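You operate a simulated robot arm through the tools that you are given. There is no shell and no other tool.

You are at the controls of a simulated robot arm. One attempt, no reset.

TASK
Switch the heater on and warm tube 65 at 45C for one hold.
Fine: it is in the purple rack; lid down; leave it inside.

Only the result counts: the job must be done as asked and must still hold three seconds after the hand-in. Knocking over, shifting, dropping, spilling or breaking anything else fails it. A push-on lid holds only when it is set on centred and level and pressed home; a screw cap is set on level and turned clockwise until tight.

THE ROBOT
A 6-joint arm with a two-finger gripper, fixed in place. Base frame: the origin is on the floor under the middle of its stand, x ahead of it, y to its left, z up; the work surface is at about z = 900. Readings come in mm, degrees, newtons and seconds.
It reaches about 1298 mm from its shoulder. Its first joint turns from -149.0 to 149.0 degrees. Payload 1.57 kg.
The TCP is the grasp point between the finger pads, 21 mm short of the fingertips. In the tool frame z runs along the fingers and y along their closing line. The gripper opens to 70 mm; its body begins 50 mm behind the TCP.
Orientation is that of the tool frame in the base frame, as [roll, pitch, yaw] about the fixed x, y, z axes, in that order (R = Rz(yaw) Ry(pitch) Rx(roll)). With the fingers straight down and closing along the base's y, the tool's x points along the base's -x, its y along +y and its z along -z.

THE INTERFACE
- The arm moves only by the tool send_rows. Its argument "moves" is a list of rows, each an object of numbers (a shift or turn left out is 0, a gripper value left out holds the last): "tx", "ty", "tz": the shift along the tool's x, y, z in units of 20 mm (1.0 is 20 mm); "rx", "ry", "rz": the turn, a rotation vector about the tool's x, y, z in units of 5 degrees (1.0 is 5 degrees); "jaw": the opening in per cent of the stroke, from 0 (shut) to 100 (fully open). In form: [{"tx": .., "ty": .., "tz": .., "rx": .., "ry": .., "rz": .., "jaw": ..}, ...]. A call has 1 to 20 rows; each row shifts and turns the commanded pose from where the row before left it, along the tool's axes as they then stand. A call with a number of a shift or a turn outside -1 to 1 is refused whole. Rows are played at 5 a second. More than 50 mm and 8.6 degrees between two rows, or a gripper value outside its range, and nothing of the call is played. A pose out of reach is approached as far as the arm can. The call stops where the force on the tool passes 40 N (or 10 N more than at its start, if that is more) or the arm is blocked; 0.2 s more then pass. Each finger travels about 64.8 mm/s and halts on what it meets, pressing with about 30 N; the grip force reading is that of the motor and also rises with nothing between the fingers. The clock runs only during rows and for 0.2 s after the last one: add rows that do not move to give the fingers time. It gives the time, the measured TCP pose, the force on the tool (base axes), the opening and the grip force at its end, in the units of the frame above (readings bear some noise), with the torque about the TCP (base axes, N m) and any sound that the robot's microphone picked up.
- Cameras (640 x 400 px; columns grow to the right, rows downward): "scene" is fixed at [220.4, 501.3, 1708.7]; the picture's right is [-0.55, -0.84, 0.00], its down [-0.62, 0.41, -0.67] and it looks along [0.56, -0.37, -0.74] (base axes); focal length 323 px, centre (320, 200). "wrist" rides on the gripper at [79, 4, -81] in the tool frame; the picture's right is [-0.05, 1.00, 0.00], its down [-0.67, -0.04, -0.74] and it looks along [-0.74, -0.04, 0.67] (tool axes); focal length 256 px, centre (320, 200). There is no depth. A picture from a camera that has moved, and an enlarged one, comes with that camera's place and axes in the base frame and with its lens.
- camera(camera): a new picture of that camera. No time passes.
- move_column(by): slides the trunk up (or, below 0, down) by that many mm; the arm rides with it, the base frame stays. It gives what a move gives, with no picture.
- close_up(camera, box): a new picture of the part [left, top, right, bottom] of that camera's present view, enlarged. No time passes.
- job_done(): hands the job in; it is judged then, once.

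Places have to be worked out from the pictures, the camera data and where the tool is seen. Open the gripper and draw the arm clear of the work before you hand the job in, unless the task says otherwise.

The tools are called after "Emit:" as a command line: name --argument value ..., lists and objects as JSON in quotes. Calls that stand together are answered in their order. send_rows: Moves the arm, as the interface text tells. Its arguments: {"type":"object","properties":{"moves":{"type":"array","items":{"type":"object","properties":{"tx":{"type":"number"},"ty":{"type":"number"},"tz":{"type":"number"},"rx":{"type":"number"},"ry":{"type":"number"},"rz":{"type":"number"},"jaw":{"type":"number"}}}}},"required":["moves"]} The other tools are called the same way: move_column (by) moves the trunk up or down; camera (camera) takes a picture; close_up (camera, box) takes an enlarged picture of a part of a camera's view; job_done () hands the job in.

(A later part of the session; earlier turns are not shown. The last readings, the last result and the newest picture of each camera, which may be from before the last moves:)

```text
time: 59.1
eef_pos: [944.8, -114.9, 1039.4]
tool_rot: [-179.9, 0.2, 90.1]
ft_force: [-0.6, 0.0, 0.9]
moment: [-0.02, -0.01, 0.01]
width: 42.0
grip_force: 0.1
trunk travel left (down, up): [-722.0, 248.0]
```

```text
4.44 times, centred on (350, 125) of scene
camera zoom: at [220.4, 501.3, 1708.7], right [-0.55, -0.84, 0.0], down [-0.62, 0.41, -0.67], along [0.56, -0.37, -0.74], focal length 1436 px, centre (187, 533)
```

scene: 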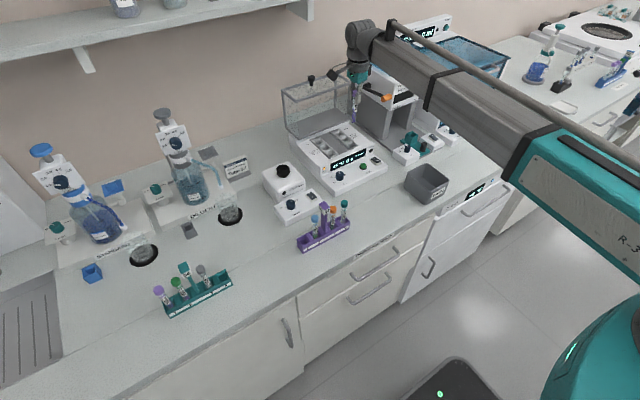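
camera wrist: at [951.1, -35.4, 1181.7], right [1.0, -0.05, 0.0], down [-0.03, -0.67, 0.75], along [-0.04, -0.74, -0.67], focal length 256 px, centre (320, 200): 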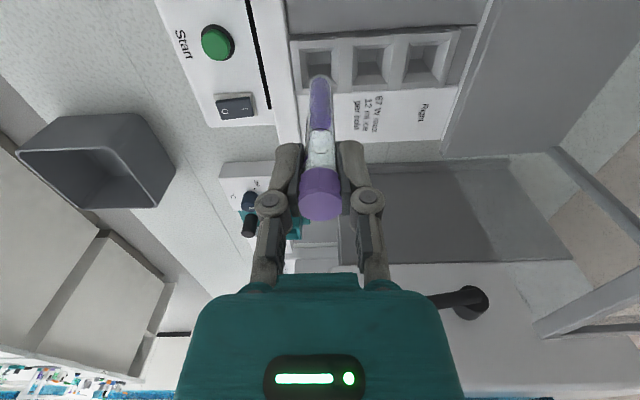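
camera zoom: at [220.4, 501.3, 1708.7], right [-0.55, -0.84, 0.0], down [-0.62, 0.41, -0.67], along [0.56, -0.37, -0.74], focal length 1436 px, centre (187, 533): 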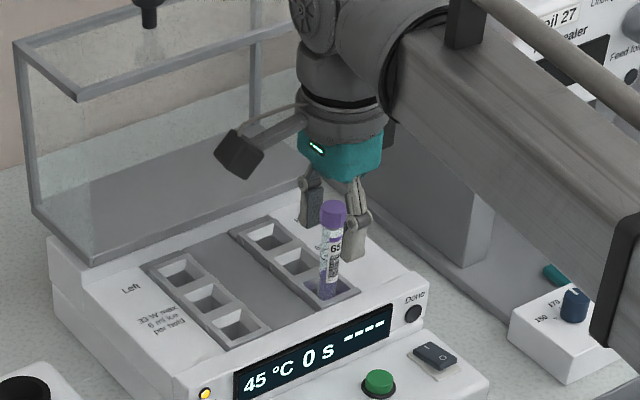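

The tube stands upright in the right block's near well. I rise clear, then turn the gripper back so the camera faces the lid.

Emit:
move_column --by 180

Emit:
send_rows --moves '[{"ty": -1}, {"ty": -1}, {"rz": -1}, {"rz": -1}, {"rz": -1}, {"rz": -1}, {"rz": -1}, {"rz": -1}, {"rz": -1}, {"rz": -1}, {"rz": -1}, {"rz": -1}, {"rz": -1}, {"rz": -1}, {"rz": -1}, {"rz": -1}, {"rz": -1}, {"rz": -1}, {"rz": -1}, {"rz": -1}]'

Emit:
send_rows --moves '[{"ty": 0.8}, {"ty": 0.8}, {"ty": 0.8}, {}]'

Emit:
camera --camera "wrist"

Emit:
camera --camera "scene"

```text
time: 61.1
eef_pos: [944.9, -114.8, 1220.5]
tool_rot: [-179.9, 0.1, 90.1]
ft_force: [-0.4, 1.2, 0.5]
moment: [0.02, 0.0, 0.02]
width: 42.0
grip_force: 0.0
trunk travel left (down, up): [-902.0, 68.0]
```

```text
time: 65.3
eef_pos: [904.8, -114.7, 1221.4]
tool_rot: [-179.9, -0.1, -179.9]
ft_force: [0.7, -0.3, -0.2]
moment: [0.01, 0.0, -0.02]
width: 42.0
grip_force: 0.0
trunk travel left (down, up): [-902.0, 68.0]
```

```text
time: 66.3
eef_pos: [904.1, -65.5, 1219.8]
tool_rot: [-179.9, 0.0, -180.0]
ft_force: [0.2, 0.1, -0.4]
moment: [0.0, -0.02, 0.0]
width: 42.3
grip_force: 0.1
trunk travel left (down, up): [-902.0, 68.0]
```

```text
taken
camera wrist: at [826.3, -61.6, 1299.7], right [0.05, 1.0, 0.0], down [0.67, -0.03, 0.74], along [0.74, -0.04, -0.67], focal length 256 px, centre (320, 200)
```

wrist: 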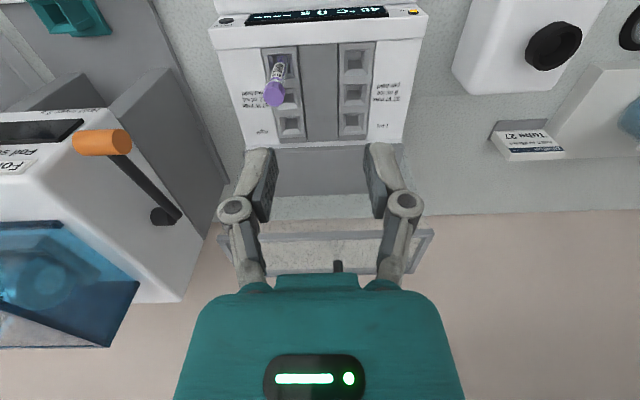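

```text
taken
```

scene: 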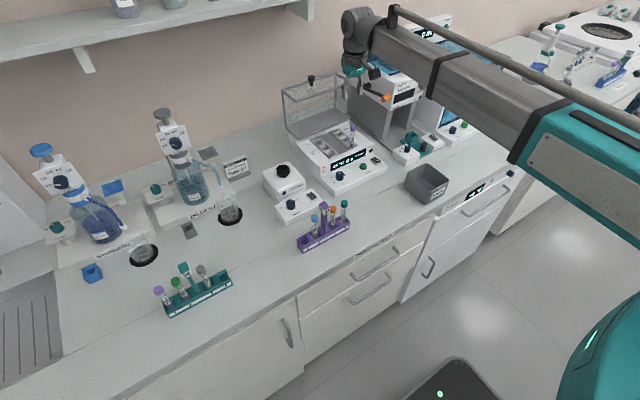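

The knob shows at the bottom near (1110, -53). I raise the trunk and move a bit forward to see the lid and knob unobstructed between the fingers.

Emit:
move_column --by 60

Emit:
send_rows --moves '[{"tx": -0.8, "jaw": 100}, {"tx": -0.8}, {"tx": -0.8}, {}]'

Emit:
camera --camera "wrist"

Emit:
close_up --camera "wrist" --box '[230, 130, 410, 260]'

Emit:
close_up --camera "scene" --box '[275, 65, 365, 155]'

```text
time: 67.3
eef_pos: [905.5, -64.8, 1279.8]
tool_rot: [-179.8, -0.1, 180.0]
ft_force: [0.2, 0.2, 0.9]
moment: [-0.01, 0.01, -0.01]
width: 41.9
grip_force: 0.1
trunk travel left (down, up): [-962.0, 8.0]
```

```text
time: 68.3
eef_pos: [953.2, -65.7, 1280.3]
tool_rot: [-180.0, -0.1, 180.0]
ft_force: [0.3, -0.9, 0.6]
moment: [0.0, -0.01, -0.01]
width: 70.2
grip_force: 0.1
trunk travel left (down, up): [-962.0, 8.0]
```

```text
taken
camera wrist: at [874.0, -61.4, 1360.0], right [0.05, 1.0, 0.0], down [0.67, -0.03, 0.74], along [0.74, -0.04, -0.67], focal length 256 px, centre (320, 200)
```

wrist: 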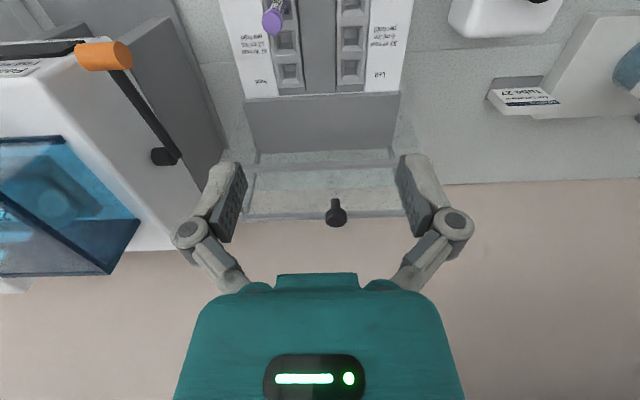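

```text
3.08 times, centred on (320, 195) of wrist
camera zoom: at [874.0, -61.4, 1360.0], right [0.05, 1.0, 0.0], down [0.67, -0.03, 0.74], along [0.74, -0.04, -0.67], focal length 788 px, centre (320, 215)
```

zoom: 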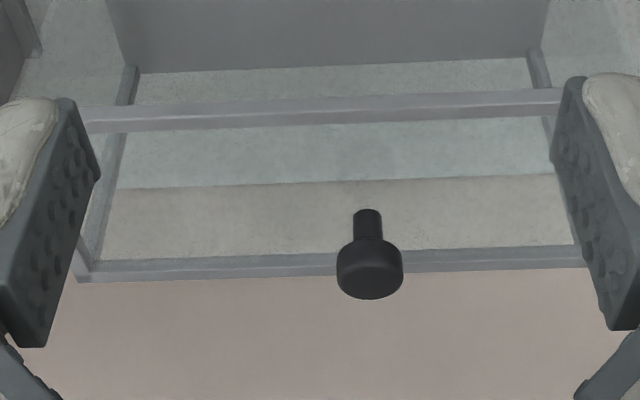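

```text
4.44 times, centred on (320, 110) of scene
camera zoom: at [220.4, 501.3, 1708.7], right [-0.55, -0.84, 0.0], down [-0.62, 0.41, -0.67], along [0.56, -0.37, -0.74], focal length 1436 px, centre (320, 600)
```

zoom: 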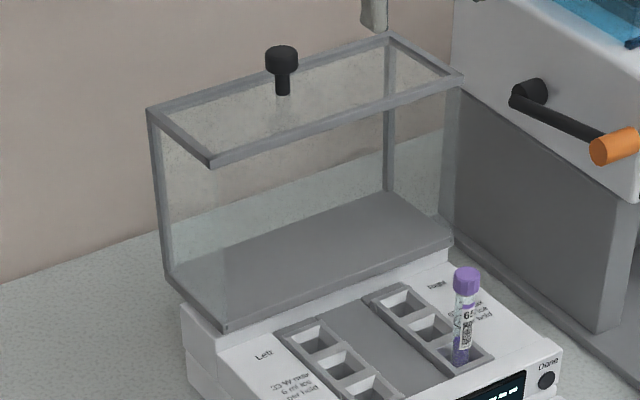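

Knob head is at about (1120, -54, 1166), 27 mm across, with the hinge near (1054, 988). Before reaching there I check the wall shelf's position, since the wrist could come close to it.

Emit:
close_up --camera "scene" --box '[0, 0, 340, 120]'

Emit:
camera --camera "scene"

```text
1.88 times, centred on (170, 60) of scene
camera zoom: at [220.4, 501.3, 1708.7], right [-0.55, -0.84, 0.0], down [-0.62, 0.41, -0.67], along [0.56, -0.37, -0.74], focal length 608 px, centre (602, 464)
```

zoom: 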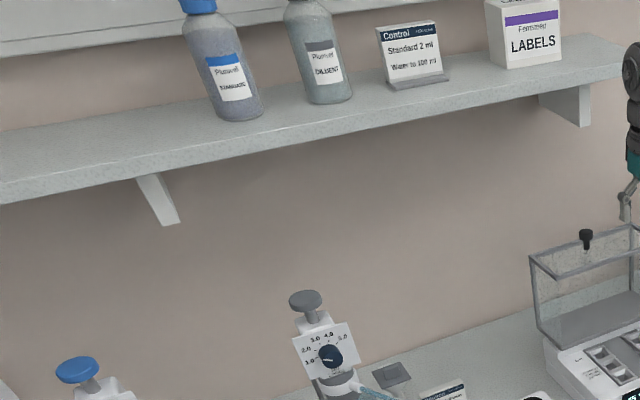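

```text
taken
```

scene: 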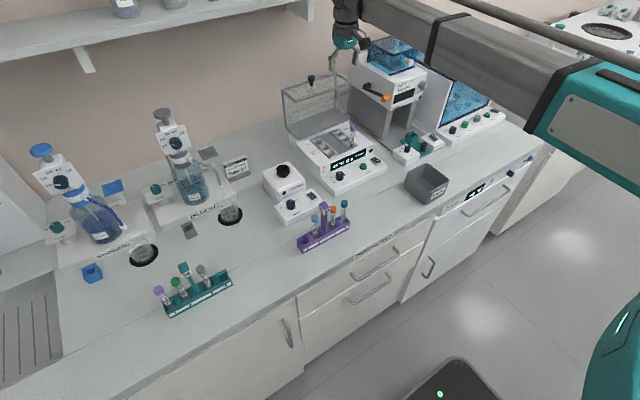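

The shelf's front edge looks to be near x 1155, z 1395–1415, extending right to about y -149, so the wrist top height matters. I measure the wrist profile and the shelf end more precisely.

Emit:
close_up --camera "scene" --box '[290, 0, 430, 40]'

Emit:
close_up --camera "scene" --box '[240, 0, 360, 20]'

```text
4.57 times, centred on (360, 20) of scene
camera zoom: at [220.4, 501.3, 1708.7], right [-0.55, -0.84, 0.0], down [-0.62, 0.41, -0.67], along [0.56, -0.37, -0.74], focal length 1478 px, centre (137, 1023)
```

zoom: 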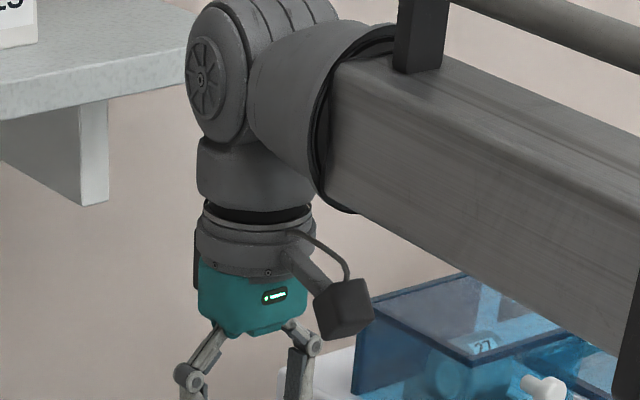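

```text
5.33 times, centred on (300, 10) of scene
camera zoom: at [220.4, 501.3, 1708.7], right [-0.55, -0.84, 0.0], down [-0.62, 0.41, -0.67], along [0.56, -0.37, -0.74], focal length 1724 px, centre (427, 1213)
```

zoom: 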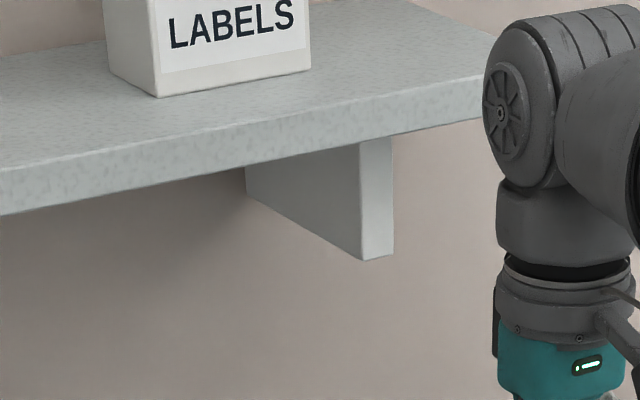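

Shelf: front x about 1165, underside about 1393; the bracket front is at x 1202. With the TCP at z 1170 beside the knob, the wrist stays clear of both, provided I approach horizontally from the front with open jaws. I lower to that height and move part of the way.

Emit:
move_column --by -110

Emit:
send_rows --moves '[{"ty": 0.55, "jaw": 100}, {"tx": -1}, {"tx": -1}, {"tx": -1}, {"tx": -0.5}, {}]'

Emit:
camera --camera "wrist"

Emit:
close_up --camera "wrist" --box '[240, 150, 400, 270]'

Emit:
close_up --camera "scene" --box '[270, 0, 410, 140]'

```text
time: 69.8
eef_pos: [952.1, -64.9, 1170.1]
tool_rot: [180.0, -0.1, -180.0]
ft_force: [-0.2, 0.2, 0.2]
moment: [0.01, 0.0, 0.0]
width: 69.7
grip_force: 0.0
trunk travel left (down, up): [-852.0, 118.0]
```

```text
time: 71.2
eef_pos: [1020.7, -55.1, 1170.9]
tool_rot: [-179.9, 0.0, 180.0]
ft_force: [0.3, 1.1, 0.4]
moment: [-0.01, 0.0, 0.0]
width: 70.1
grip_force: 0.1
trunk travel left (down, up): [-852.0, 118.0]
```

```text
taken
camera wrist: at [943.7, -51.1, 1249.7], right [0.05, 1.0, 0.0], down [0.67, -0.03, 0.74], along [0.74, -0.04, -0.67], focal length 256 px, centre (320, 200)
```

wrist: 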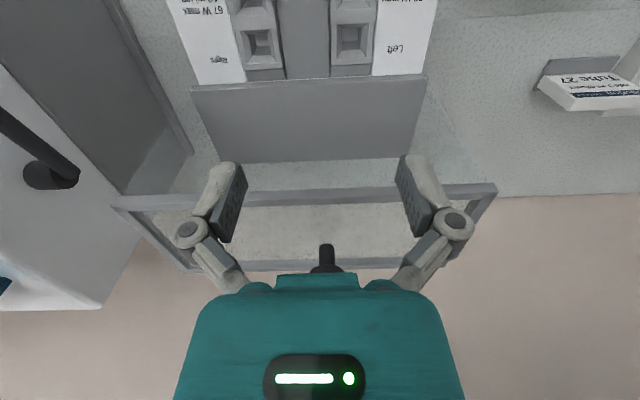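

```text
3.33 times, centred on (320, 210) of wrist
camera zoom: at [943.7, -51.1, 1249.7], right [0.05, 1.0, 0.0], down [0.67, -0.03, 0.74], along [0.74, -0.04, -0.67], focal length 853 px, centre (320, 167)
```

zoom: 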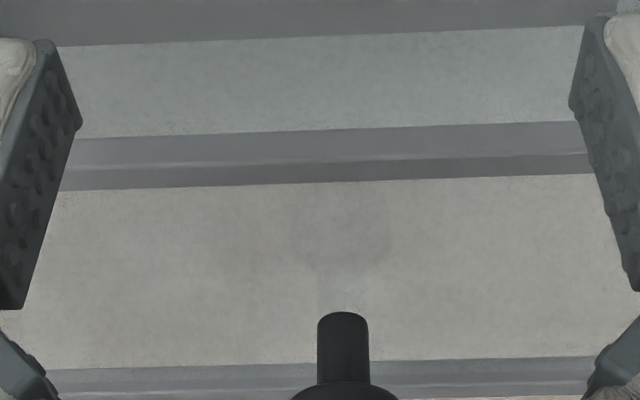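

```text
2.86 times, centred on (340, 70) of scene
camera zoom: at [220.4, 501.3, 1708.7], right [-0.55, -0.84, 0.0], down [-0.62, 0.41, -0.67], along [0.56, -0.37, -0.74], focal length 924 px, centre (263, 571)
```

zoom: 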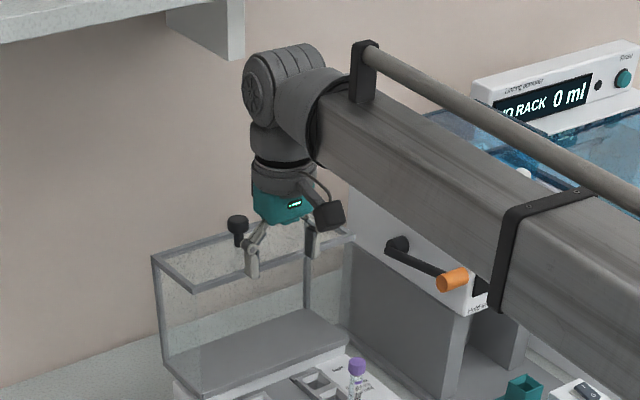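

The knob's y (-54.4) lines up with the TCP. I raise 2 mm for extra clearance over the lid's bar and slide forward until the jaws straddle the knob.

Emit:
move_column --by 2

Emit:
send_rows --moves '[{"tx": -0.7}, {"tx": -0.7}, {"tx": -0.7}, {"tx": -0.7}, {"tx": -0.7}, {}]'

Emit:
camera --camera "wrist"

Emit:
close_up --camera "scene" --box '[270, 0, 410, 140]'

```text
time: 71.7
eef_pos: [1022.2, -55.3, 1172.8]
tool_rot: [-180.0, -0.1, 180.0]
ft_force: [-0.3, 0.4, 0.1]
moment: [-0.05, -0.03, 0.0]
width: 70.0
grip_force: 0.1
trunk travel left (down, up): [-854.0, 116.0]
```

```text
time: 73.1
eef_pos: [1092.0, -54.6, 1172.4]
tool_rot: [-179.9, -0.1, -180.0]
ft_force: [-0.2, -0.6, -0.2]
moment: [0.0, 0.04, 0.01]
width: 69.9
grip_force: 0.0
trunk travel left (down, up): [-854.0, 116.0]
```

```text
taken
camera wrist: at [1013.1, -50.2, 1251.8], right [0.05, 1.0, 0.0], down [0.67, -0.03, 0.74], along [0.74, -0.04, -0.67], focal length 256 px, centre (320, 200)
```

wrist: 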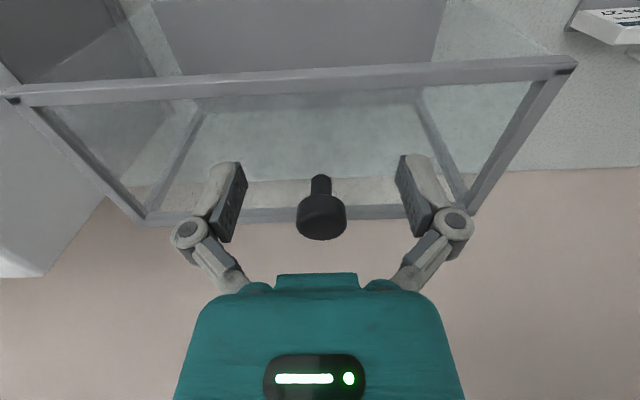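

```text
2.86 times, centred on (340, 70) of scene
camera zoom: at [220.4, 501.3, 1708.7], right [-0.55, -0.84, 0.0], down [-0.62, 0.41, -0.67], along [0.56, -0.37, -0.74], focal length 924 px, centre (263, 571)
```

zoom: 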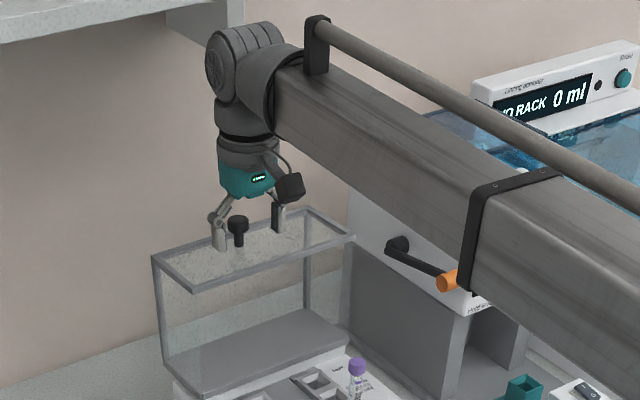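

The knob is at x about 1119, centred between the fingers. I move the last 27 mm and close on it.

Emit:
send_rows --moves '[{"tx": -0.675}, {"tx": -0.675}, {}]'

Emit:
close_up --camera "wrist" --box '[230, 100, 410, 240]'

Emit:
close_up --camera "scene" --box '[270, 0, 410, 140]'

```text
time: 73.9
eef_pos: [1118.8, -55.4, 1171.9]
tool_rot: [-179.9, -0.1, 179.9]
ft_force: [-0.3, -0.1, 0.1]
moment: [-0.03, -0.02, -0.01]
width: 70.0
grip_force: 0.0
trunk travel left (down, up): [-854.0, 116.0]
```

```text
2.86 times, centred on (320, 170) of wrist
camera zoom: at [1040.7, -50.4, 1251.7], right [0.05, 1.0, 0.0], down [0.67, -0.03, 0.74], along [0.74, -0.04, -0.67], focal length 731 px, centre (320, 286)
```

zoom: 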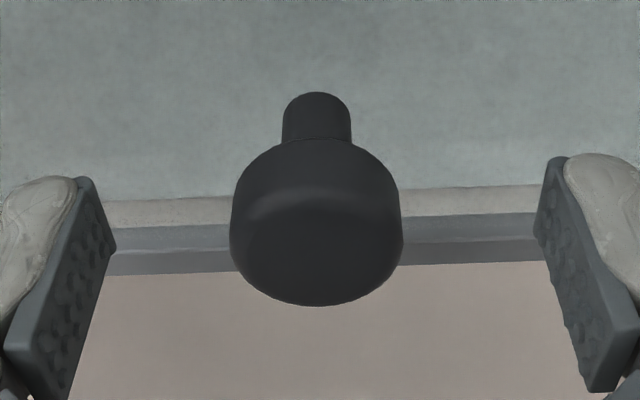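

```text
2.86 times, centred on (340, 70) of scene
camera zoom: at [220.4, 501.3, 1708.7], right [-0.55, -0.84, 0.0], down [-0.62, 0.41, -0.67], along [0.56, -0.37, -0.74], focal length 924 px, centre (263, 571)
```

zoom: 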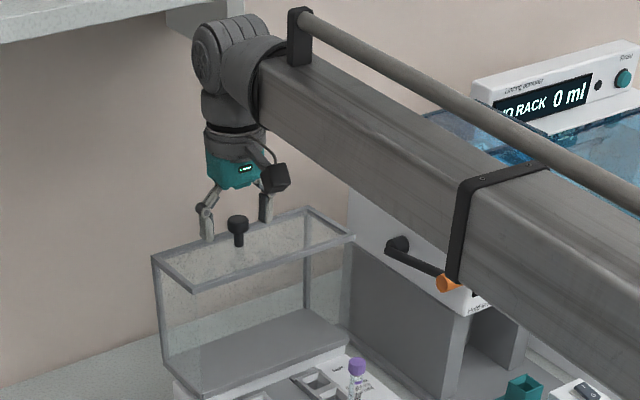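

The knob head is centred at the pads, so I close on it.

Emit:
send_rows --moves '[{"jaw": 60}, {"jaw": 25}, {"jaw": 25}, {"jaw": 25}, {}]'

Emit:
close_up --camera "wrist" --box '[230, 100, 410, 240]'

```text
time: 75.1
eef_pos: [1119.0, -54.6, 1171.2]
tool_rot: [-179.9, 0.0, 180.0]
ft_force: [1.9, -1.4, 2.8]
moment: [-0.01, -0.07, 0.01]
width: 24.7
grip_force: 31.4
trunk travel left (down, up): [-854.0, 116.0]
```

```text
2.86 times, centred on (320, 170) of wrist
camera zoom: at [1040.8, -50.8, 1251.8], right [0.05, 1.0, 0.0], down [0.67, -0.03, 0.74], along [0.74, -0.04, -0.67], focal length 731 px, centre (320, 286)
```

zoom: 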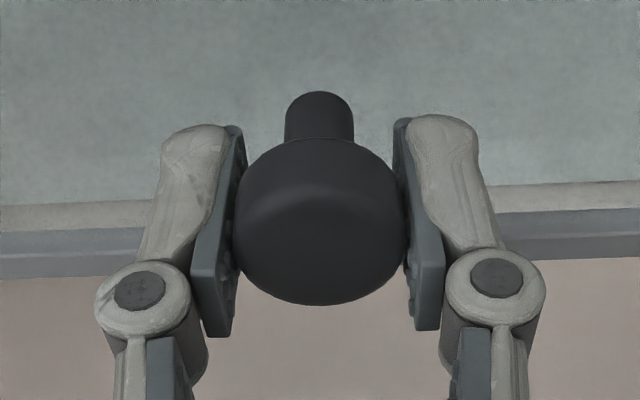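

The knob is held (24.7 mm, 31 N). I begin the arc with a small rise and a pull toward the front, watching the forces.

Emit:
move_column --by 3

Emit:
send_rows --moves '[{"tx": 0.4}, {"tx": 0.4}]'

Emit:
close_up --camera "scene" --box '[270, 0, 410, 140]'

```text
time: 75.6
eef_pos: [1120.0, -54.9, 1172.8]
tool_rot: [180.0, -0.3, -180.0]
ft_force: [-9.4, -1.8, -22.0]
moment: [-0.01, 0.13, 0.01]
width: 24.9
grip_force: 31.9
trunk travel left (down, up): [-857.0, 113.0]
```

```text
time: 76.2
eef_pos: [1102.7, -56.2, 1177.6]
tool_rot: [-179.9, 0.1, -179.9]
ft_force: [7.2, -0.8, 12.7]
moment: [0.0, -0.65, 0.0]
width: 25.2
grip_force: 32.4
trunk travel left (down, up): [-857.0, 113.0]
```

```text
2.86 times, centred on (340, 70) of scene
camera zoom: at [220.4, 501.3, 1708.7], right [-0.55, -0.84, 0.0], down [-0.62, 0.41, -0.67], along [0.56, -0.37, -0.74], focal length 924 px, centre (263, 571)
```

zoom: 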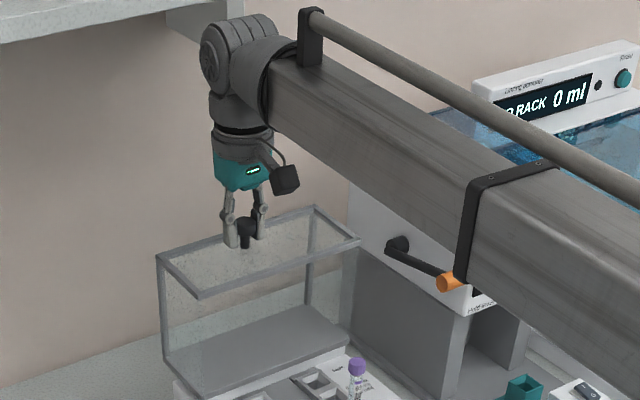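

The lid is swinging with the knob. I continue alternating small rises and pulls along the arc.

Emit:
move_column --by 4

Emit:
send_rows --moves '[{"tx": 0.4}, {"tx": 0.4}]'

Emit:
move_column --by 2

Emit:
send_rows --moves '[{"tx": 0.4}, {"tx": 0.4}]'

```text
time: 76.7
eef_pos: [1103.9, -54.9, 1176.5]
tool_rot: [-180.0, -0.2, -180.0]
ft_force: [-4.9, 0.4, -24.3]
moment: [-0.02, 0.02, -0.01]
width: 24.9
grip_force: 31.8
trunk travel left (down, up): [-861.0, 109.0]
```

```text
time: 77.3
eef_pos: [1088.1, -55.2, 1180.4]
tool_rot: [-179.9, 0.0, -179.9]
ft_force: [6.7, 1.4, 4.7]
moment: [0.05, -0.89, 0.0]
width: 25.0
grip_force: 31.9
trunk travel left (down, up): [-861.0, 109.0]
```

```text
time: 77.8
eef_pos: [1088.3, -54.9, 1180.0]
tool_rot: [180.0, -0.2, 179.9]
ft_force: [1.3, 3.1, -13.3]
moment: [0.03, -0.39, 0.01]
width: 24.9
grip_force: 32.3
trunk travel left (down, up): [-863.0, 107.0]
```

```text
time: 78.5
eef_pos: [1073.4, -56.1, 1181.5]
tool_rot: [-180.0, -0.1, -180.0]
ft_force: [5.3, 6.5, 2.4]
moment: [0.06, -0.95, -0.03]
width: 24.9
grip_force: 32.1
trunk travel left (down, up): [-863.0, 107.0]
```

Forces stay low and the arc matches. I continue over the top of the arc.

Emit:
move_column --by 2

Emit:
send_rows --moves '[{"tx": 0.41}, {"tx": 0.41}]'

Emit:
send_rows --moves '[{"tx": 0.4}, {"tx": 0.4}]'

Emit:
move_column --by -1

Emit:
close_up --camera "scene" --box '[270, 0, 410, 140]'

Emit:
camera --camera "wrist"

```text
time: 79.0
eef_pos: [1073.3, -54.3, 1181.4]
tool_rot: [-179.9, -0.4, -179.9]
ft_force: [0.0, 9.2, -16.7]
moment: [0.03, 0.09, 0.02]
width: 24.9
grip_force: 32.2
trunk travel left (down, up): [-865.0, 105.0]
```

```text
time: 79.6
eef_pos: [1058.2, -56.7, 1182.7]
tool_rot: [-179.9, 0.0, 179.9]
ft_force: [6.2, 9.1, -4.4]
moment: [0.06, -0.98, -0.04]
width: 24.9
grip_force: 32.4
trunk travel left (down, up): [-865.0, 105.0]
```

```text
time: 80.2
eef_pos: [1041.9, -54.6, 1181.6]
tool_rot: [-179.8, -0.1, -179.9]
ft_force: [5.5, 11.0, -6.1]
moment: [0.09, -0.97, 0.05]
width: 25.2
grip_force: 31.6
trunk travel left (down, up): [-865.0, 105.0]
```

```text
time: 80.7
eef_pos: [1041.5, -54.2, 1181.6]
tool_rot: [-179.9, -0.2, -180.0]
ft_force: [4.4, 12.1, 0.6]
moment: [0.09, -0.86, -0.01]
width: 24.8
grip_force: 32.3
trunk travel left (down, up): [-864.0, 106.0]
```

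```text
2.86 times, centred on (340, 70) of scene
camera zoom: at [220.4, 501.3, 1708.7], right [-0.55, -0.84, 0.0], down [-0.62, 0.41, -0.67], along [0.56, -0.37, -0.74], focal length 924 px, centre (263, 571)
```

zoom: 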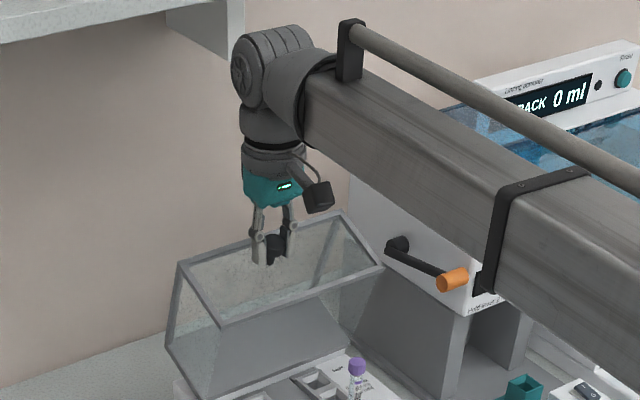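

```text
taken
camera wrist: at [963.2, -50.8, 1261.5], right [0.05, 1.0, 0.0], down [0.67, -0.03, 0.74], along [0.74, -0.04, -0.67], focal length 256 px, centre (320, 200)
```

wrist: 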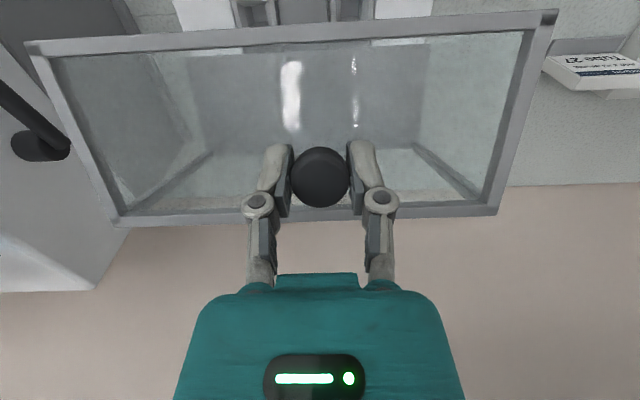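

The lid is at about 24°. A +12 N sideways force has built up, so the swing plane is slightly yawed; I ease +y by 3 mm.

Emit:
send_rows --moves '[{"ty": 0.15}]'

```text
time: 81.1
eef_pos: [1041.0, -56.4, 1181.2]
tool_rot: [-179.9, -0.1, 179.9]
ft_force: [5.3, 0.1, 1.2]
moment: [0.08, -0.86, 0.12]
width: 25.2
grip_force: 32.4
trunk travel left (down, up): [-864.0, 106.0]
```

That zeroed the side force. I continue, adding a small +y per step and now stepping down along the arc.

Emit:
send_rows --moves '[{"tx": 0.4, "ty": 0.015}, {"tx": 0.4, "ty": 0.015}]'

Emit:
move_column --by -3

Emit:
send_rows --moves '[{"tx": 0.4, "ty": 0.015}, {"tx": 0.4, "ty": 0.015}]'

Emit:
move_column --by -4

```text
time: 81.7
eef_pos: [1026.1, -53.7, 1180.3]
tool_rot: [-179.9, -0.1, 179.9]
ft_force: [5.9, -8.3, -9.3]
moment: [-0.11, -0.87, -0.02]
width: 25.0
grip_force: 32.0
trunk travel left (down, up): [-864.0, 106.0]
```

```text
time: 82.2
eef_pos: [1023.9, -54.4, 1178.7]
tool_rot: [-179.9, -0.1, 180.0]
ft_force: [2.9, -9.8, 7.7]
moment: [-0.12, -0.72, -0.04]
width: 24.9
grip_force: 31.8
trunk travel left (down, up): [-861.0, 109.0]
```

```text
time: 82.8
eef_pos: [1009.8, -54.6, 1176.8]
tool_rot: [-180.0, -0.1, 179.9]
ft_force: [6.9, -13.4, -10.5]
moment: [-0.12, -0.87, 0.01]
width: 25.2
grip_force: 31.9
trunk travel left (down, up): [-861.0, 109.0]
```

```text
time: 83.3
eef_pos: [1006.9, -54.5, 1175.7]
tool_rot: [180.0, -0.1, -179.9]
ft_force: [1.3, -15.4, 8.0]
moment: [-0.12, -0.56, -0.02]
width: 25.2
grip_force: 31.6
trunk travel left (down, up): [-857.0, 113.0]
```

The side force swung negative, so I over-corrected; I take back 3 mm in y and continue without the drift term.

Emit:
send_rows --moves '[{"ty": -0.18}]'

Emit:
send_rows --moves '[{"tx": 0.4}, {"tx": 0.4}]'

Emit:
move_column --by -5

Emit:
close_up --camera "scene" --box '[270, 20, 410, 160]'

```text
time: 83.7
eef_pos: [1007.1, -55.1, 1176.5]
tool_rot: [179.9, -0.1, -180.0]
ft_force: [-0.9, -2.2, 6.8]
moment: [-0.09, -0.2, -0.14]
width: 25.1
grip_force: 32.3
trunk travel left (down, up): [-857.0, 113.0]
```

```text
time: 84.3
eef_pos: [993.9, -54.3, 1173.0]
tool_rot: [179.9, -0.2, 179.9]
ft_force: [8.5, 4.2, -12.8]
moment: [0.02, -0.79, 0.03]
width: 25.1
grip_force: 32.2
trunk travel left (down, up): [-857.0, 113.0]
```

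```text
time: 84.9
eef_pos: [989.9, -56.1, 1170.3]
tool_rot: [-179.9, 0.0, 180.0]
ft_force: [0.1, 5.5, 6.7]
moment: [0.1, -0.5, 0.03]
width: 25.2
grip_force: 31.6
trunk travel left (down, up): [-852.0, 118.0]
```

```text
2.86 times, centred on (340, 90) of scene
camera zoom: at [220.4, 501.3, 1708.7], right [-0.55, -0.84, 0.0], down [-0.62, 0.41, -0.67], along [0.56, -0.37, -0.74], focal length 924 px, centre (263, 514)
```

zoom: 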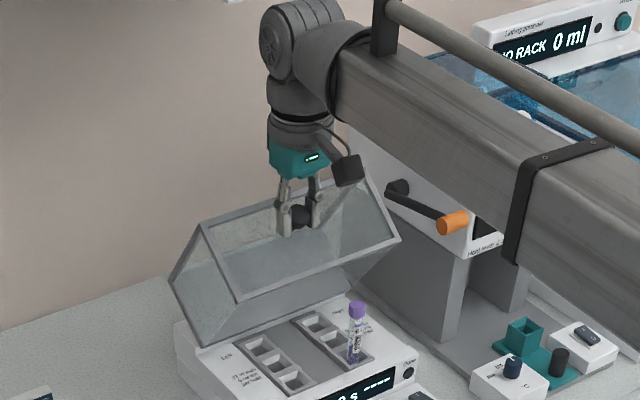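

At about 40° and steady. I keep following the arc downward.

Emit:
send_rows --moves '[{"tx": 0.38}, {"tx": 0.38}]'

Emit:
move_column --by -7

Emit:
send_rows --moves '[{"tx": 0.37, "ty": 0.03}, {"tx": 0.37, "ty": 0.03}]'

Emit:
move_column --by -8

```text
time: 85.5
eef_pos: [980.0, -54.6, 1167.3]
tool_rot: [-179.9, -0.1, -179.9]
ft_force: [10.1, 9.2, -14.1]
moment: [-0.03, -0.7, -0.03]
width: 25.3
grip_force: 31.7
trunk travel left (down, up): [-852.0, 118.0]
```

```text
time: 86.0
eef_pos: [973.5, -55.6, 1164.2]
tool_rot: [-179.9, -0.2, -179.9]
ft_force: [-3.6, 9.4, 7.4]
moment: [0.06, -0.17, 0.05]
width: 25.2
grip_force: 32.3
trunk travel left (down, up): [-845.0, 125.0]
```

```text
time: 86.6
eef_pos: [965.0, -54.4, 1161.1]
tool_rot: [-179.8, -0.1, -180.0]
ft_force: [10.8, 3.5, -12.2]
moment: [0.01, -0.69, 0.01]
width: 25.2
grip_force: 32.2
trunk travel left (down, up): [-845.0, 125.0]
```

```text
time: 87.2
eef_pos: [958.5, -56.0, 1156.8]
tool_rot: [180.0, -0.3, 180.0]
ft_force: [-5.7, 1.8, 8.6]
moment: [-0.07, 0.04, -0.03]
width: 25.0
grip_force: 32.2
trunk travel left (down, up): [-837.0, 133.0]
```

About 50° now, with forces under 15 N. I continue with smaller forward and larger downward steps.

Emit:
send_rows --moves '[{"tx": 0.36}, {"tx": 0.35}]'

Emit:
move_column --by -9

Emit:
send_rows --moves '[{"tx": 0.33}, {"tx": 0.33}]'

Emit:
move_column --by -10

Emit:
close_up --camera "scene" --box '[280, 40, 420, 180]'

Emit:
camera --camera "wrist"

```text
time: 87.8
eef_pos: [950.5, -55.3, 1151.9]
tool_rot: [-179.9, -0.2, -179.9]
ft_force: [11.3, 1.1, -11.6]
moment: [0.03, -0.67, 0.04]
width: 25.1
grip_force: 32.0
trunk travel left (down, up): [-837.0, 133.0]
```

```text
time: 88.4
eef_pos: [944.7, -54.7, 1146.6]
tool_rot: [-180.0, -0.2, 180.0]
ft_force: [-7.5, 2.1, 7.4]
moment: [-0.01, 0.17, 0.0]
width: 24.8
grip_force: 31.9
trunk travel left (down, up): [-828.0, 142.0]
```

```text
time: 89.0
eef_pos: [938.0, -55.9, 1143.0]
tool_rot: [-179.9, 0.0, -180.0]
ft_force: [12.3, 3.3, -10.2]
moment: [0.06, -0.72, 0.01]
width: 25.2
grip_force: 32.1
trunk travel left (down, up): [-828.0, 142.0]
```

```text
time: 89.6
eef_pos: [930.1, -55.1, 1138.2]
tool_rot: [-179.9, -0.3, -179.9]
ft_force: [-8.7, 4.4, 6.4]
moment: [0.03, 0.3, 0.01]
width: 24.9
grip_force: 32.5
trunk travel left (down, up): [-818.0, 152.0]
```

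```text
2.86 times, centred on (350, 110) of scene
camera zoom: at [220.4, 501.3, 1708.7], right [-0.55, -0.84, 0.0], down [-0.62, 0.41, -0.67], along [0.56, -0.37, -0.74], focal length 924 px, centre (234, 457)
```

zoom: 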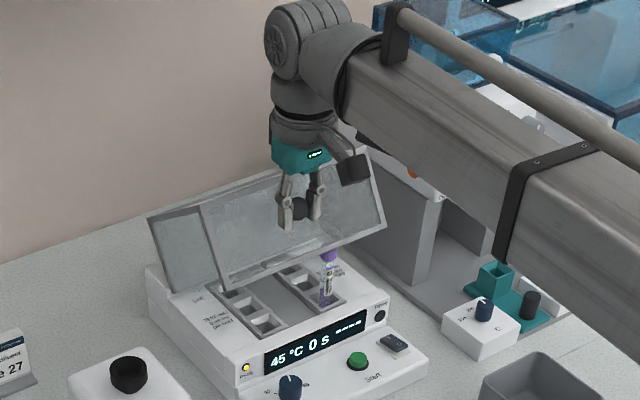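

```text
taken
camera wrist: at [853.0, -50.8, 1217.5], right [0.05, 1.0, 0.0], down [0.67, -0.03, 0.74], along [0.74, -0.04, -0.67], focal length 256 px, centre (320, 200)
```

wrist: 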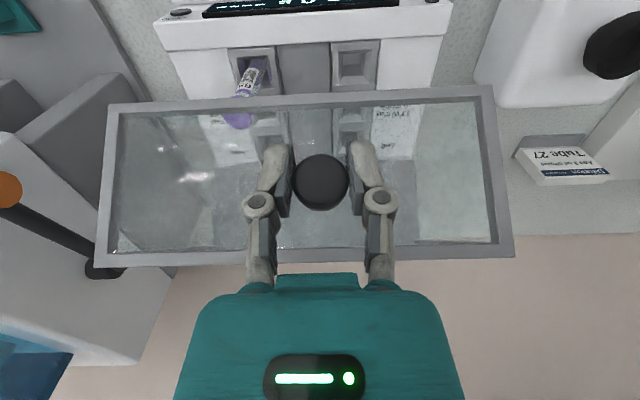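

About 60°, and the tube passes inside the lid as expected. I continue.

Emit:
send_rows --moves '[{"tx": 0.31}, {"tx": 0.31}]'

Emit:
move_column --by -11

Emit:
send_rows --moves '[{"tx": 0.28}, {"tx": 0.28}]'

Emit:
move_column --by -12

Emit:
close_up --camera "scene" --box '[280, 40, 420, 180]'

```text
time: 90.2
eef_pos: [926.0, -54.2, 1132.6]
tool_rot: [-179.9, 0.0, -179.9]
ft_force: [13.5, 4.7, -10.2]
moment: [0.03, -0.66, 0.01]
width: 24.9
grip_force: 31.8
trunk travel left (down, up): [-818.0, 152.0]
```

```text
time: 90.8
eef_pos: [917.0, -55.3, 1126.4]
tool_rot: [-179.9, -0.1, 180.0]
ft_force: [-8.8, 6.1, 4.9]
moment: [0.09, 0.37, 0.01]
width: 24.8
grip_force: 32.3
trunk travel left (down, up): [-807.0, 163.0]
```

```text
time: 91.3
eef_pos: [915.4, -54.8, 1122.5]
tool_rot: [-179.8, 0.1, 180.0]
ft_force: [13.5, 5.6, -7.0]
moment: [0.04, -0.72, 0.04]
width: 24.9
grip_force: 32.0
trunk travel left (down, up): [-807.0, 163.0]
```

```text
time: 92.0
eef_pos: [907.2, -53.5, 1114.1]
tool_rot: [-180.0, -0.4, -179.9]
ft_force: [-11.4, 4.8, 4.5]
moment: [0.02, 0.48, 0.02]
width: 25.1
grip_force: 32.2
trunk travel left (down, up): [-795.0, 175.0]
```

```text
2.86 times, centred on (350, 110) of scene
camera zoom: at [220.4, 501.3, 1708.7], right [-0.55, -0.84, 0.0], down [-0.62, 0.41, -0.67], along [0.56, -0.37, -0.74], focal length 924 px, centre (234, 457)
```

zoom: 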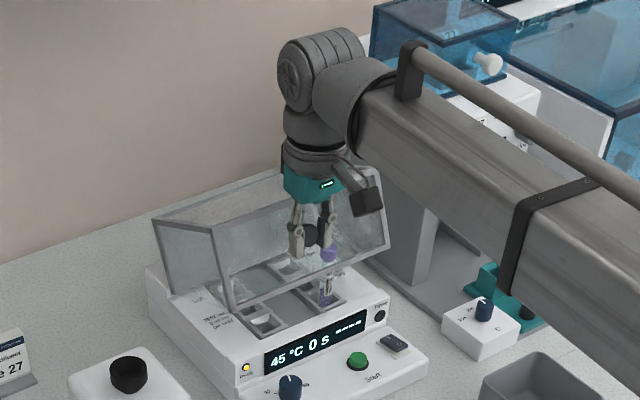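

About 70°. I continue with the steeper part of the arc.

Emit:
send_rows --moves '[{"tx": 0.26}, {"tx": 0.25}]'

Emit:
move_column --by -13

Emit:
send_rows --moves '[{"tx": 0.22}, {"tx": 0.22}]'

Emit:
move_column --by -12

Emit:
close_up --camera "scene" --box '[280, 40, 420, 180]'

Emit:
camera --camera "wrist"

```text
time: 92.5
eef_pos: [904.1, -54.4, 1111.7]
tool_rot: [-179.8, 0.1, -180.0]
ft_force: [12.1, 5.6, -4.4]
moment: [0.04, -0.81, 0.04]
width: 24.7
grip_force: 31.9
trunk travel left (down, up): [-795.0, 175.0]
```

```text
time: 93.2
eef_pos: [898.5, -54.4, 1100.3]
tool_rot: [-179.9, -0.2, -179.9]
ft_force: [-6.2, 5.7, -0.8]
moment: [0.01, 0.71, 0.02]
width: 25.0
grip_force: 25.6
trunk travel left (down, up): [-782.0, 188.0]
```

```text
time: 93.8
eef_pos: [897.0, -54.9, 1098.2]
tool_rot: [-179.9, 0.0, 180.0]
ft_force: [16.8, 6.5, -8.5]
moment: [-0.01, -0.5, 0.03]
width: 24.7
grip_force: 32.3
trunk travel left (down, up): [-782.0, 188.0]
```

```text
time: 94.4
eef_pos: [890.6, -54.7, 1089.1]
tool_rot: [-179.9, -0.3, 180.0]
ft_force: [-5.3, 6.2, 0.4]
moment: [-0.01, 0.27, 0.06]
width: 25.0
grip_force: 31.8
trunk travel left (down, up): [-770.0, 200.0]
```

```text
2.86 times, centred on (350, 110) of scene
camera zoom: at [220.4, 501.3, 1708.7], right [-0.55, -0.84, 0.0], down [-0.62, 0.41, -0.67], along [0.56, -0.37, -0.74], focal length 924 px, centre (234, 457)
```

zoom: 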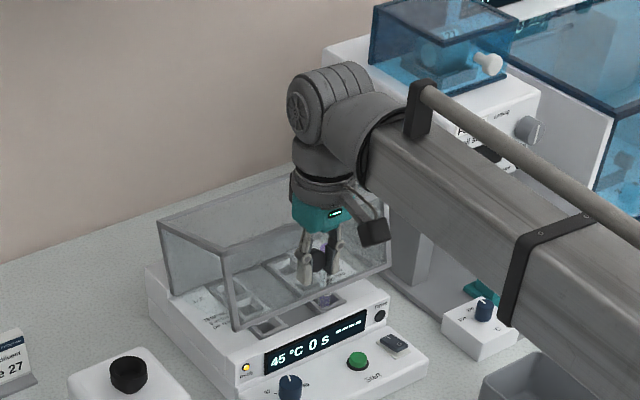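

```text
taken
camera wrist: at [812.0, -50.8, 1168.5], right [0.05, 1.0, 0.0], down [0.67, -0.03, 0.74], along [0.74, -0.04, -0.67], focal length 256 px, centre (320, 200)
```

wrist: 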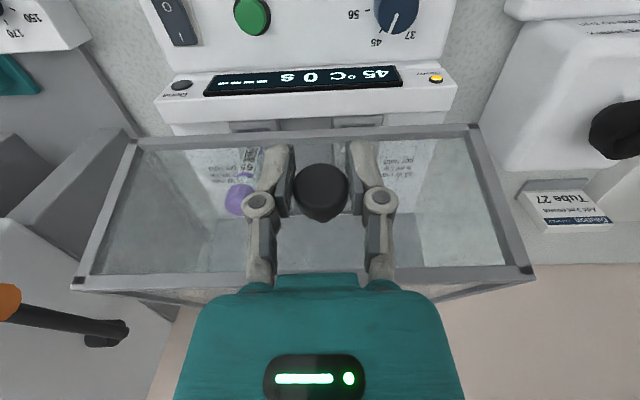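

About 80°. The last 10° now, in small steps.

Emit:
send_rows --moves '[{"tx": 0.2}, {"tx": 0.19}]'

Emit:
move_column --by -12

Emit:
send_rows --moves '[{"tx": 0.16}, {"tx": 0.16}]'

Emit:
move_column --by -9

Emit:
close_up --camera "scene" --box '[280, 60, 420, 200]'

```text
time: 95.0
eef_pos: [888.4, -54.7, 1087.7]
tool_rot: [-179.9, 0.0, 180.0]
ft_force: [16.2, 4.6, -5.7]
moment: [0.01, -0.58, 0.05]
width: 24.7
grip_force: 31.8
trunk travel left (down, up): [-770.0, 200.0]
```

```text
time: 95.6
eef_pos: [882.3, -54.9, 1075.8]
tool_rot: [-179.8, -0.4, 179.9]
ft_force: [-4.6, 5.3, -0.4]
moment: [0.01, 0.29, 0.04]
width: 24.5
grip_force: 32.4
trunk travel left (down, up): [-758.0, 212.0]
```

```text
time: 96.2
eef_pos: [880.0, -53.8, 1074.9]
tool_rot: [-179.9, 0.0, 179.9]
ft_force: [12.7, 6.6, -2.0]
moment: [0.01, -0.76, 0.06]
width: 24.6
grip_force: 31.8
trunk travel left (down, up): [-758.0, 212.0]
```

```text
time: 96.7
eef_pos: [876.1, -54.7, 1067.8]
tool_rot: [-179.9, -0.1, -180.0]
ft_force: [0.3, 8.0, -0.3]
moment: [0.02, -0.14, 0.09]
width: 24.7
grip_force: 31.5
trunk travel left (down, up): [-749.0, 221.0]
```

```text
2.86 times, centred on (350, 130) of scene
camera zoom: at [220.4, 501.3, 1708.7], right [-0.55, -0.84, 0.0], down [-0.62, 0.41, -0.67], along [0.56, -0.37, -0.74], focal length 924 px, centre (234, 400)
```

zoom: 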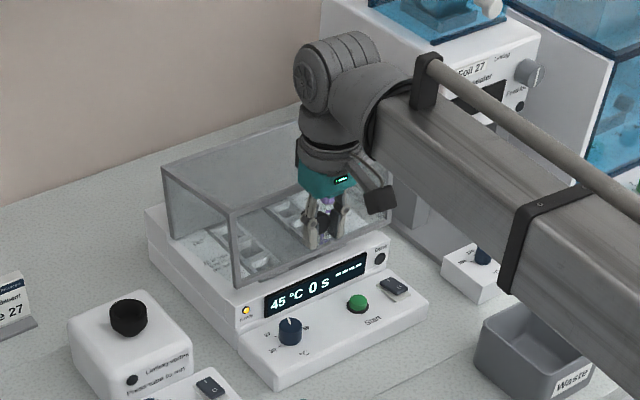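

Nearly shut. I ease it down the last millimetres until the lid seats.

Emit:
send_rows --moves '[{"tx": 0.06}]'

Emit:
move_column --by -4

Emit:
move_column --by -3

Emit:
move_column --by -2

Emit:
close_up --camera "scene" --box '[290, 90, 400, 180]'

```text
time: 97.1
eef_pos: [877.2, -55.0, 1067.8]
tool_rot: [-179.9, -0.1, 180.0]
ft_force: [1.5, 6.9, -2.4]
moment: [0.01, 0.06, 0.08]
width: 24.6
grip_force: 31.9
trunk travel left (down, up): [-749.0, 221.0]
```

```text
time: 97.7
eef_pos: [875.1, -54.3, 1063.1]
tool_rot: [-179.9, -0.1, 180.0]
ft_force: [-2.2, 6.8, 3.1]
moment: [0.0, -0.55, 0.03]
width: 24.6
grip_force: 32.0
trunk travel left (down, up): [-745.0, 225.0]
```

```text
time: 98.2
eef_pos: [875.1, -54.7, 1060.5]
tool_rot: [-179.9, -0.1, 180.0]
ft_force: [-7.2, 6.1, 4.4]
moment: [0.01, -0.44, 0.03]
width: 24.5
grip_force: 31.7
trunk travel left (down, up): [-742.0, 228.0]
```

```text
time: 98.7
eef_pos: [873.8, -55.7, 1059.1]
tool_rot: [-179.9, 0.0, 180.0]
ft_force: [-11.1, 5.6, 5.6]
moment: [-0.01, -0.43, 0.06]
width: 24.5
grip_force: 32.3
trunk travel left (down, up): [-740.0, 230.0]
```

```text
4.44 times, centred on (345, 135) of scene
camera zoom: at [220.4, 501.3, 1708.7], right [-0.55, -0.84, 0.0], down [-0.62, 0.41, -0.67], along [0.56, -0.37, -0.74], focal length 1436 px, centre (209, 489)
```

zoom: 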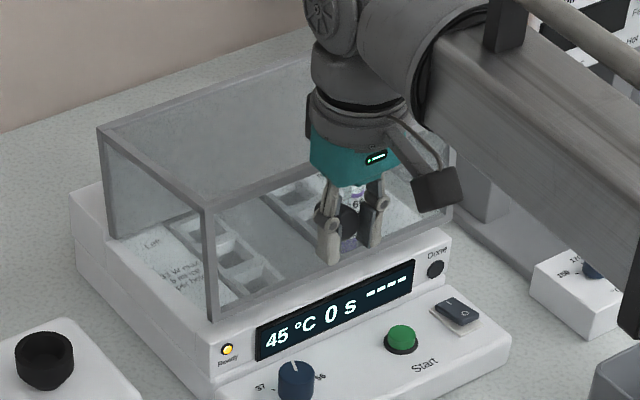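

The force is purely radial, meaning the lid is still moving freely and I need a little more -x. I relieve that and keep lowering.

Emit:
send_rows --moves '[{"tx": 0.15}]'

Emit:
move_column --by -2

Emit:
move_column --by -2

Emit:
close_up --camera "scene" --box '[290, 90, 400, 180]'

Emit:
camera --camera "wrist"

```text
time: 99.1
eef_pos: [874.6, -55.0, 1058.6]
tool_rot: [-179.8, 0.1, 180.0]
ft_force: [-1.1, 4.4, 6.4]
moment: [0.0, -0.94, 0.0]
width: 24.4
grip_force: 32.0
trunk travel left (down, up): [-740.0, 230.0]
```

```text
time: 99.6
eef_pos: [873.1, -54.9, 1057.0]
tool_rot: [-179.9, 0.0, -180.0]
ft_force: [-0.9, 5.4, 4.7]
moment: [0.03, -0.83, 0.06]
width: 24.5
grip_force: 31.7
trunk travel left (down, up): [-738.0, 232.0]
```

```text
time: 100.2
eef_pos: [872.9, -55.5, 1055.6]
tool_rot: [-179.8, 0.1, 180.0]
ft_force: [-2.1, 5.4, 4.9]
moment: [0.01, -0.69, 0.06]
width: 24.4
grip_force: 32.1
trunk travel left (down, up): [-736.0, 234.0]
```

```text
4.44 times, centred on (345, 135) of scene
camera zoom: at [220.4, 501.3, 1708.7], right [-0.55, -0.84, 0.0], down [-0.62, 0.41, -0.67], along [0.56, -0.37, -0.74], focal length 1436 px, centre (209, 489)
```

zoom: 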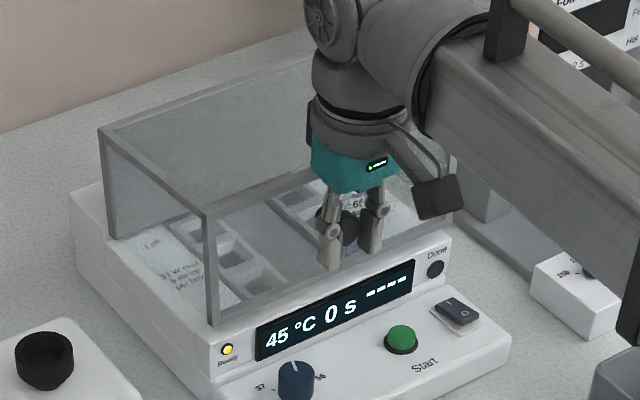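

```text
taken
camera wrist: at [794.6, -50.8, 1134.3], right [0.05, 1.0, 0.0], down [0.67, -0.03, 0.74], along [0.74, -0.04, -0.67], focal length 256 px, centre (320, 200)
```

wrist: 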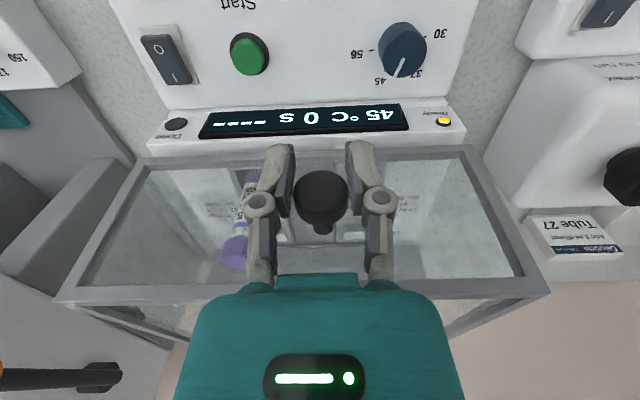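

Lid corners didn't move between the last two images, so it seems seated with the pads sliding on the knob. I zoom on the lid's lower edge to confirm there's no gap.

Emit:
close_up --camera "scene" --box '[300, 120, 360, 170]'

Emit:
close_up --camera "wrist" --box '[130, 90, 330, 200]'

Emit:
close_up --camera "wrist" --box '[240, 120, 400, 260]'

```text
8.00 times, centred on (330, 145) of scene
camera zoom: at [220.4, 501.3, 1708.7], right [-0.55, -0.84, 0.0], down [-0.62, 0.41, -0.67], along [0.56, -0.37, -0.74], focal length 2586 px, centre (240, 640)
```

zoom: 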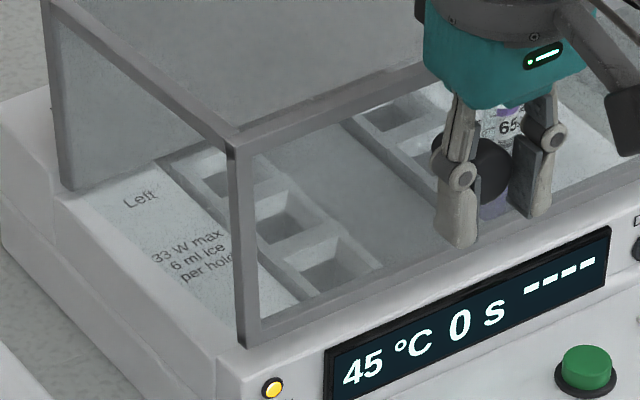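

```text
3.20 times, centred on (230, 145) of wrist
camera zoom: at [794.6, -50.8, 1134.3], right [0.05, 1.0, 0.0], down [0.67, -0.03, 0.74], along [0.74, -0.04, -0.67], focal length 819 px, centre (608, 376)
```

zoom: 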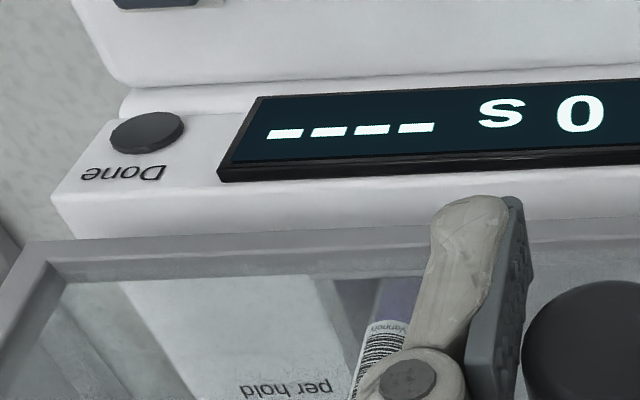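

```text
2.86 times, centred on (320, 190) of wrist
camera zoom: at [794.6, -50.8, 1134.3], right [0.05, 1.0, 0.0], down [0.67, -0.03, 0.74], along [0.74, -0.04, -0.67], focal length 731 px, centre (320, 229)
```

zoom: 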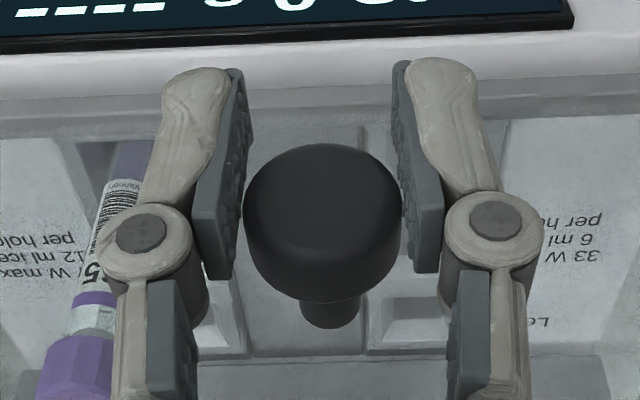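

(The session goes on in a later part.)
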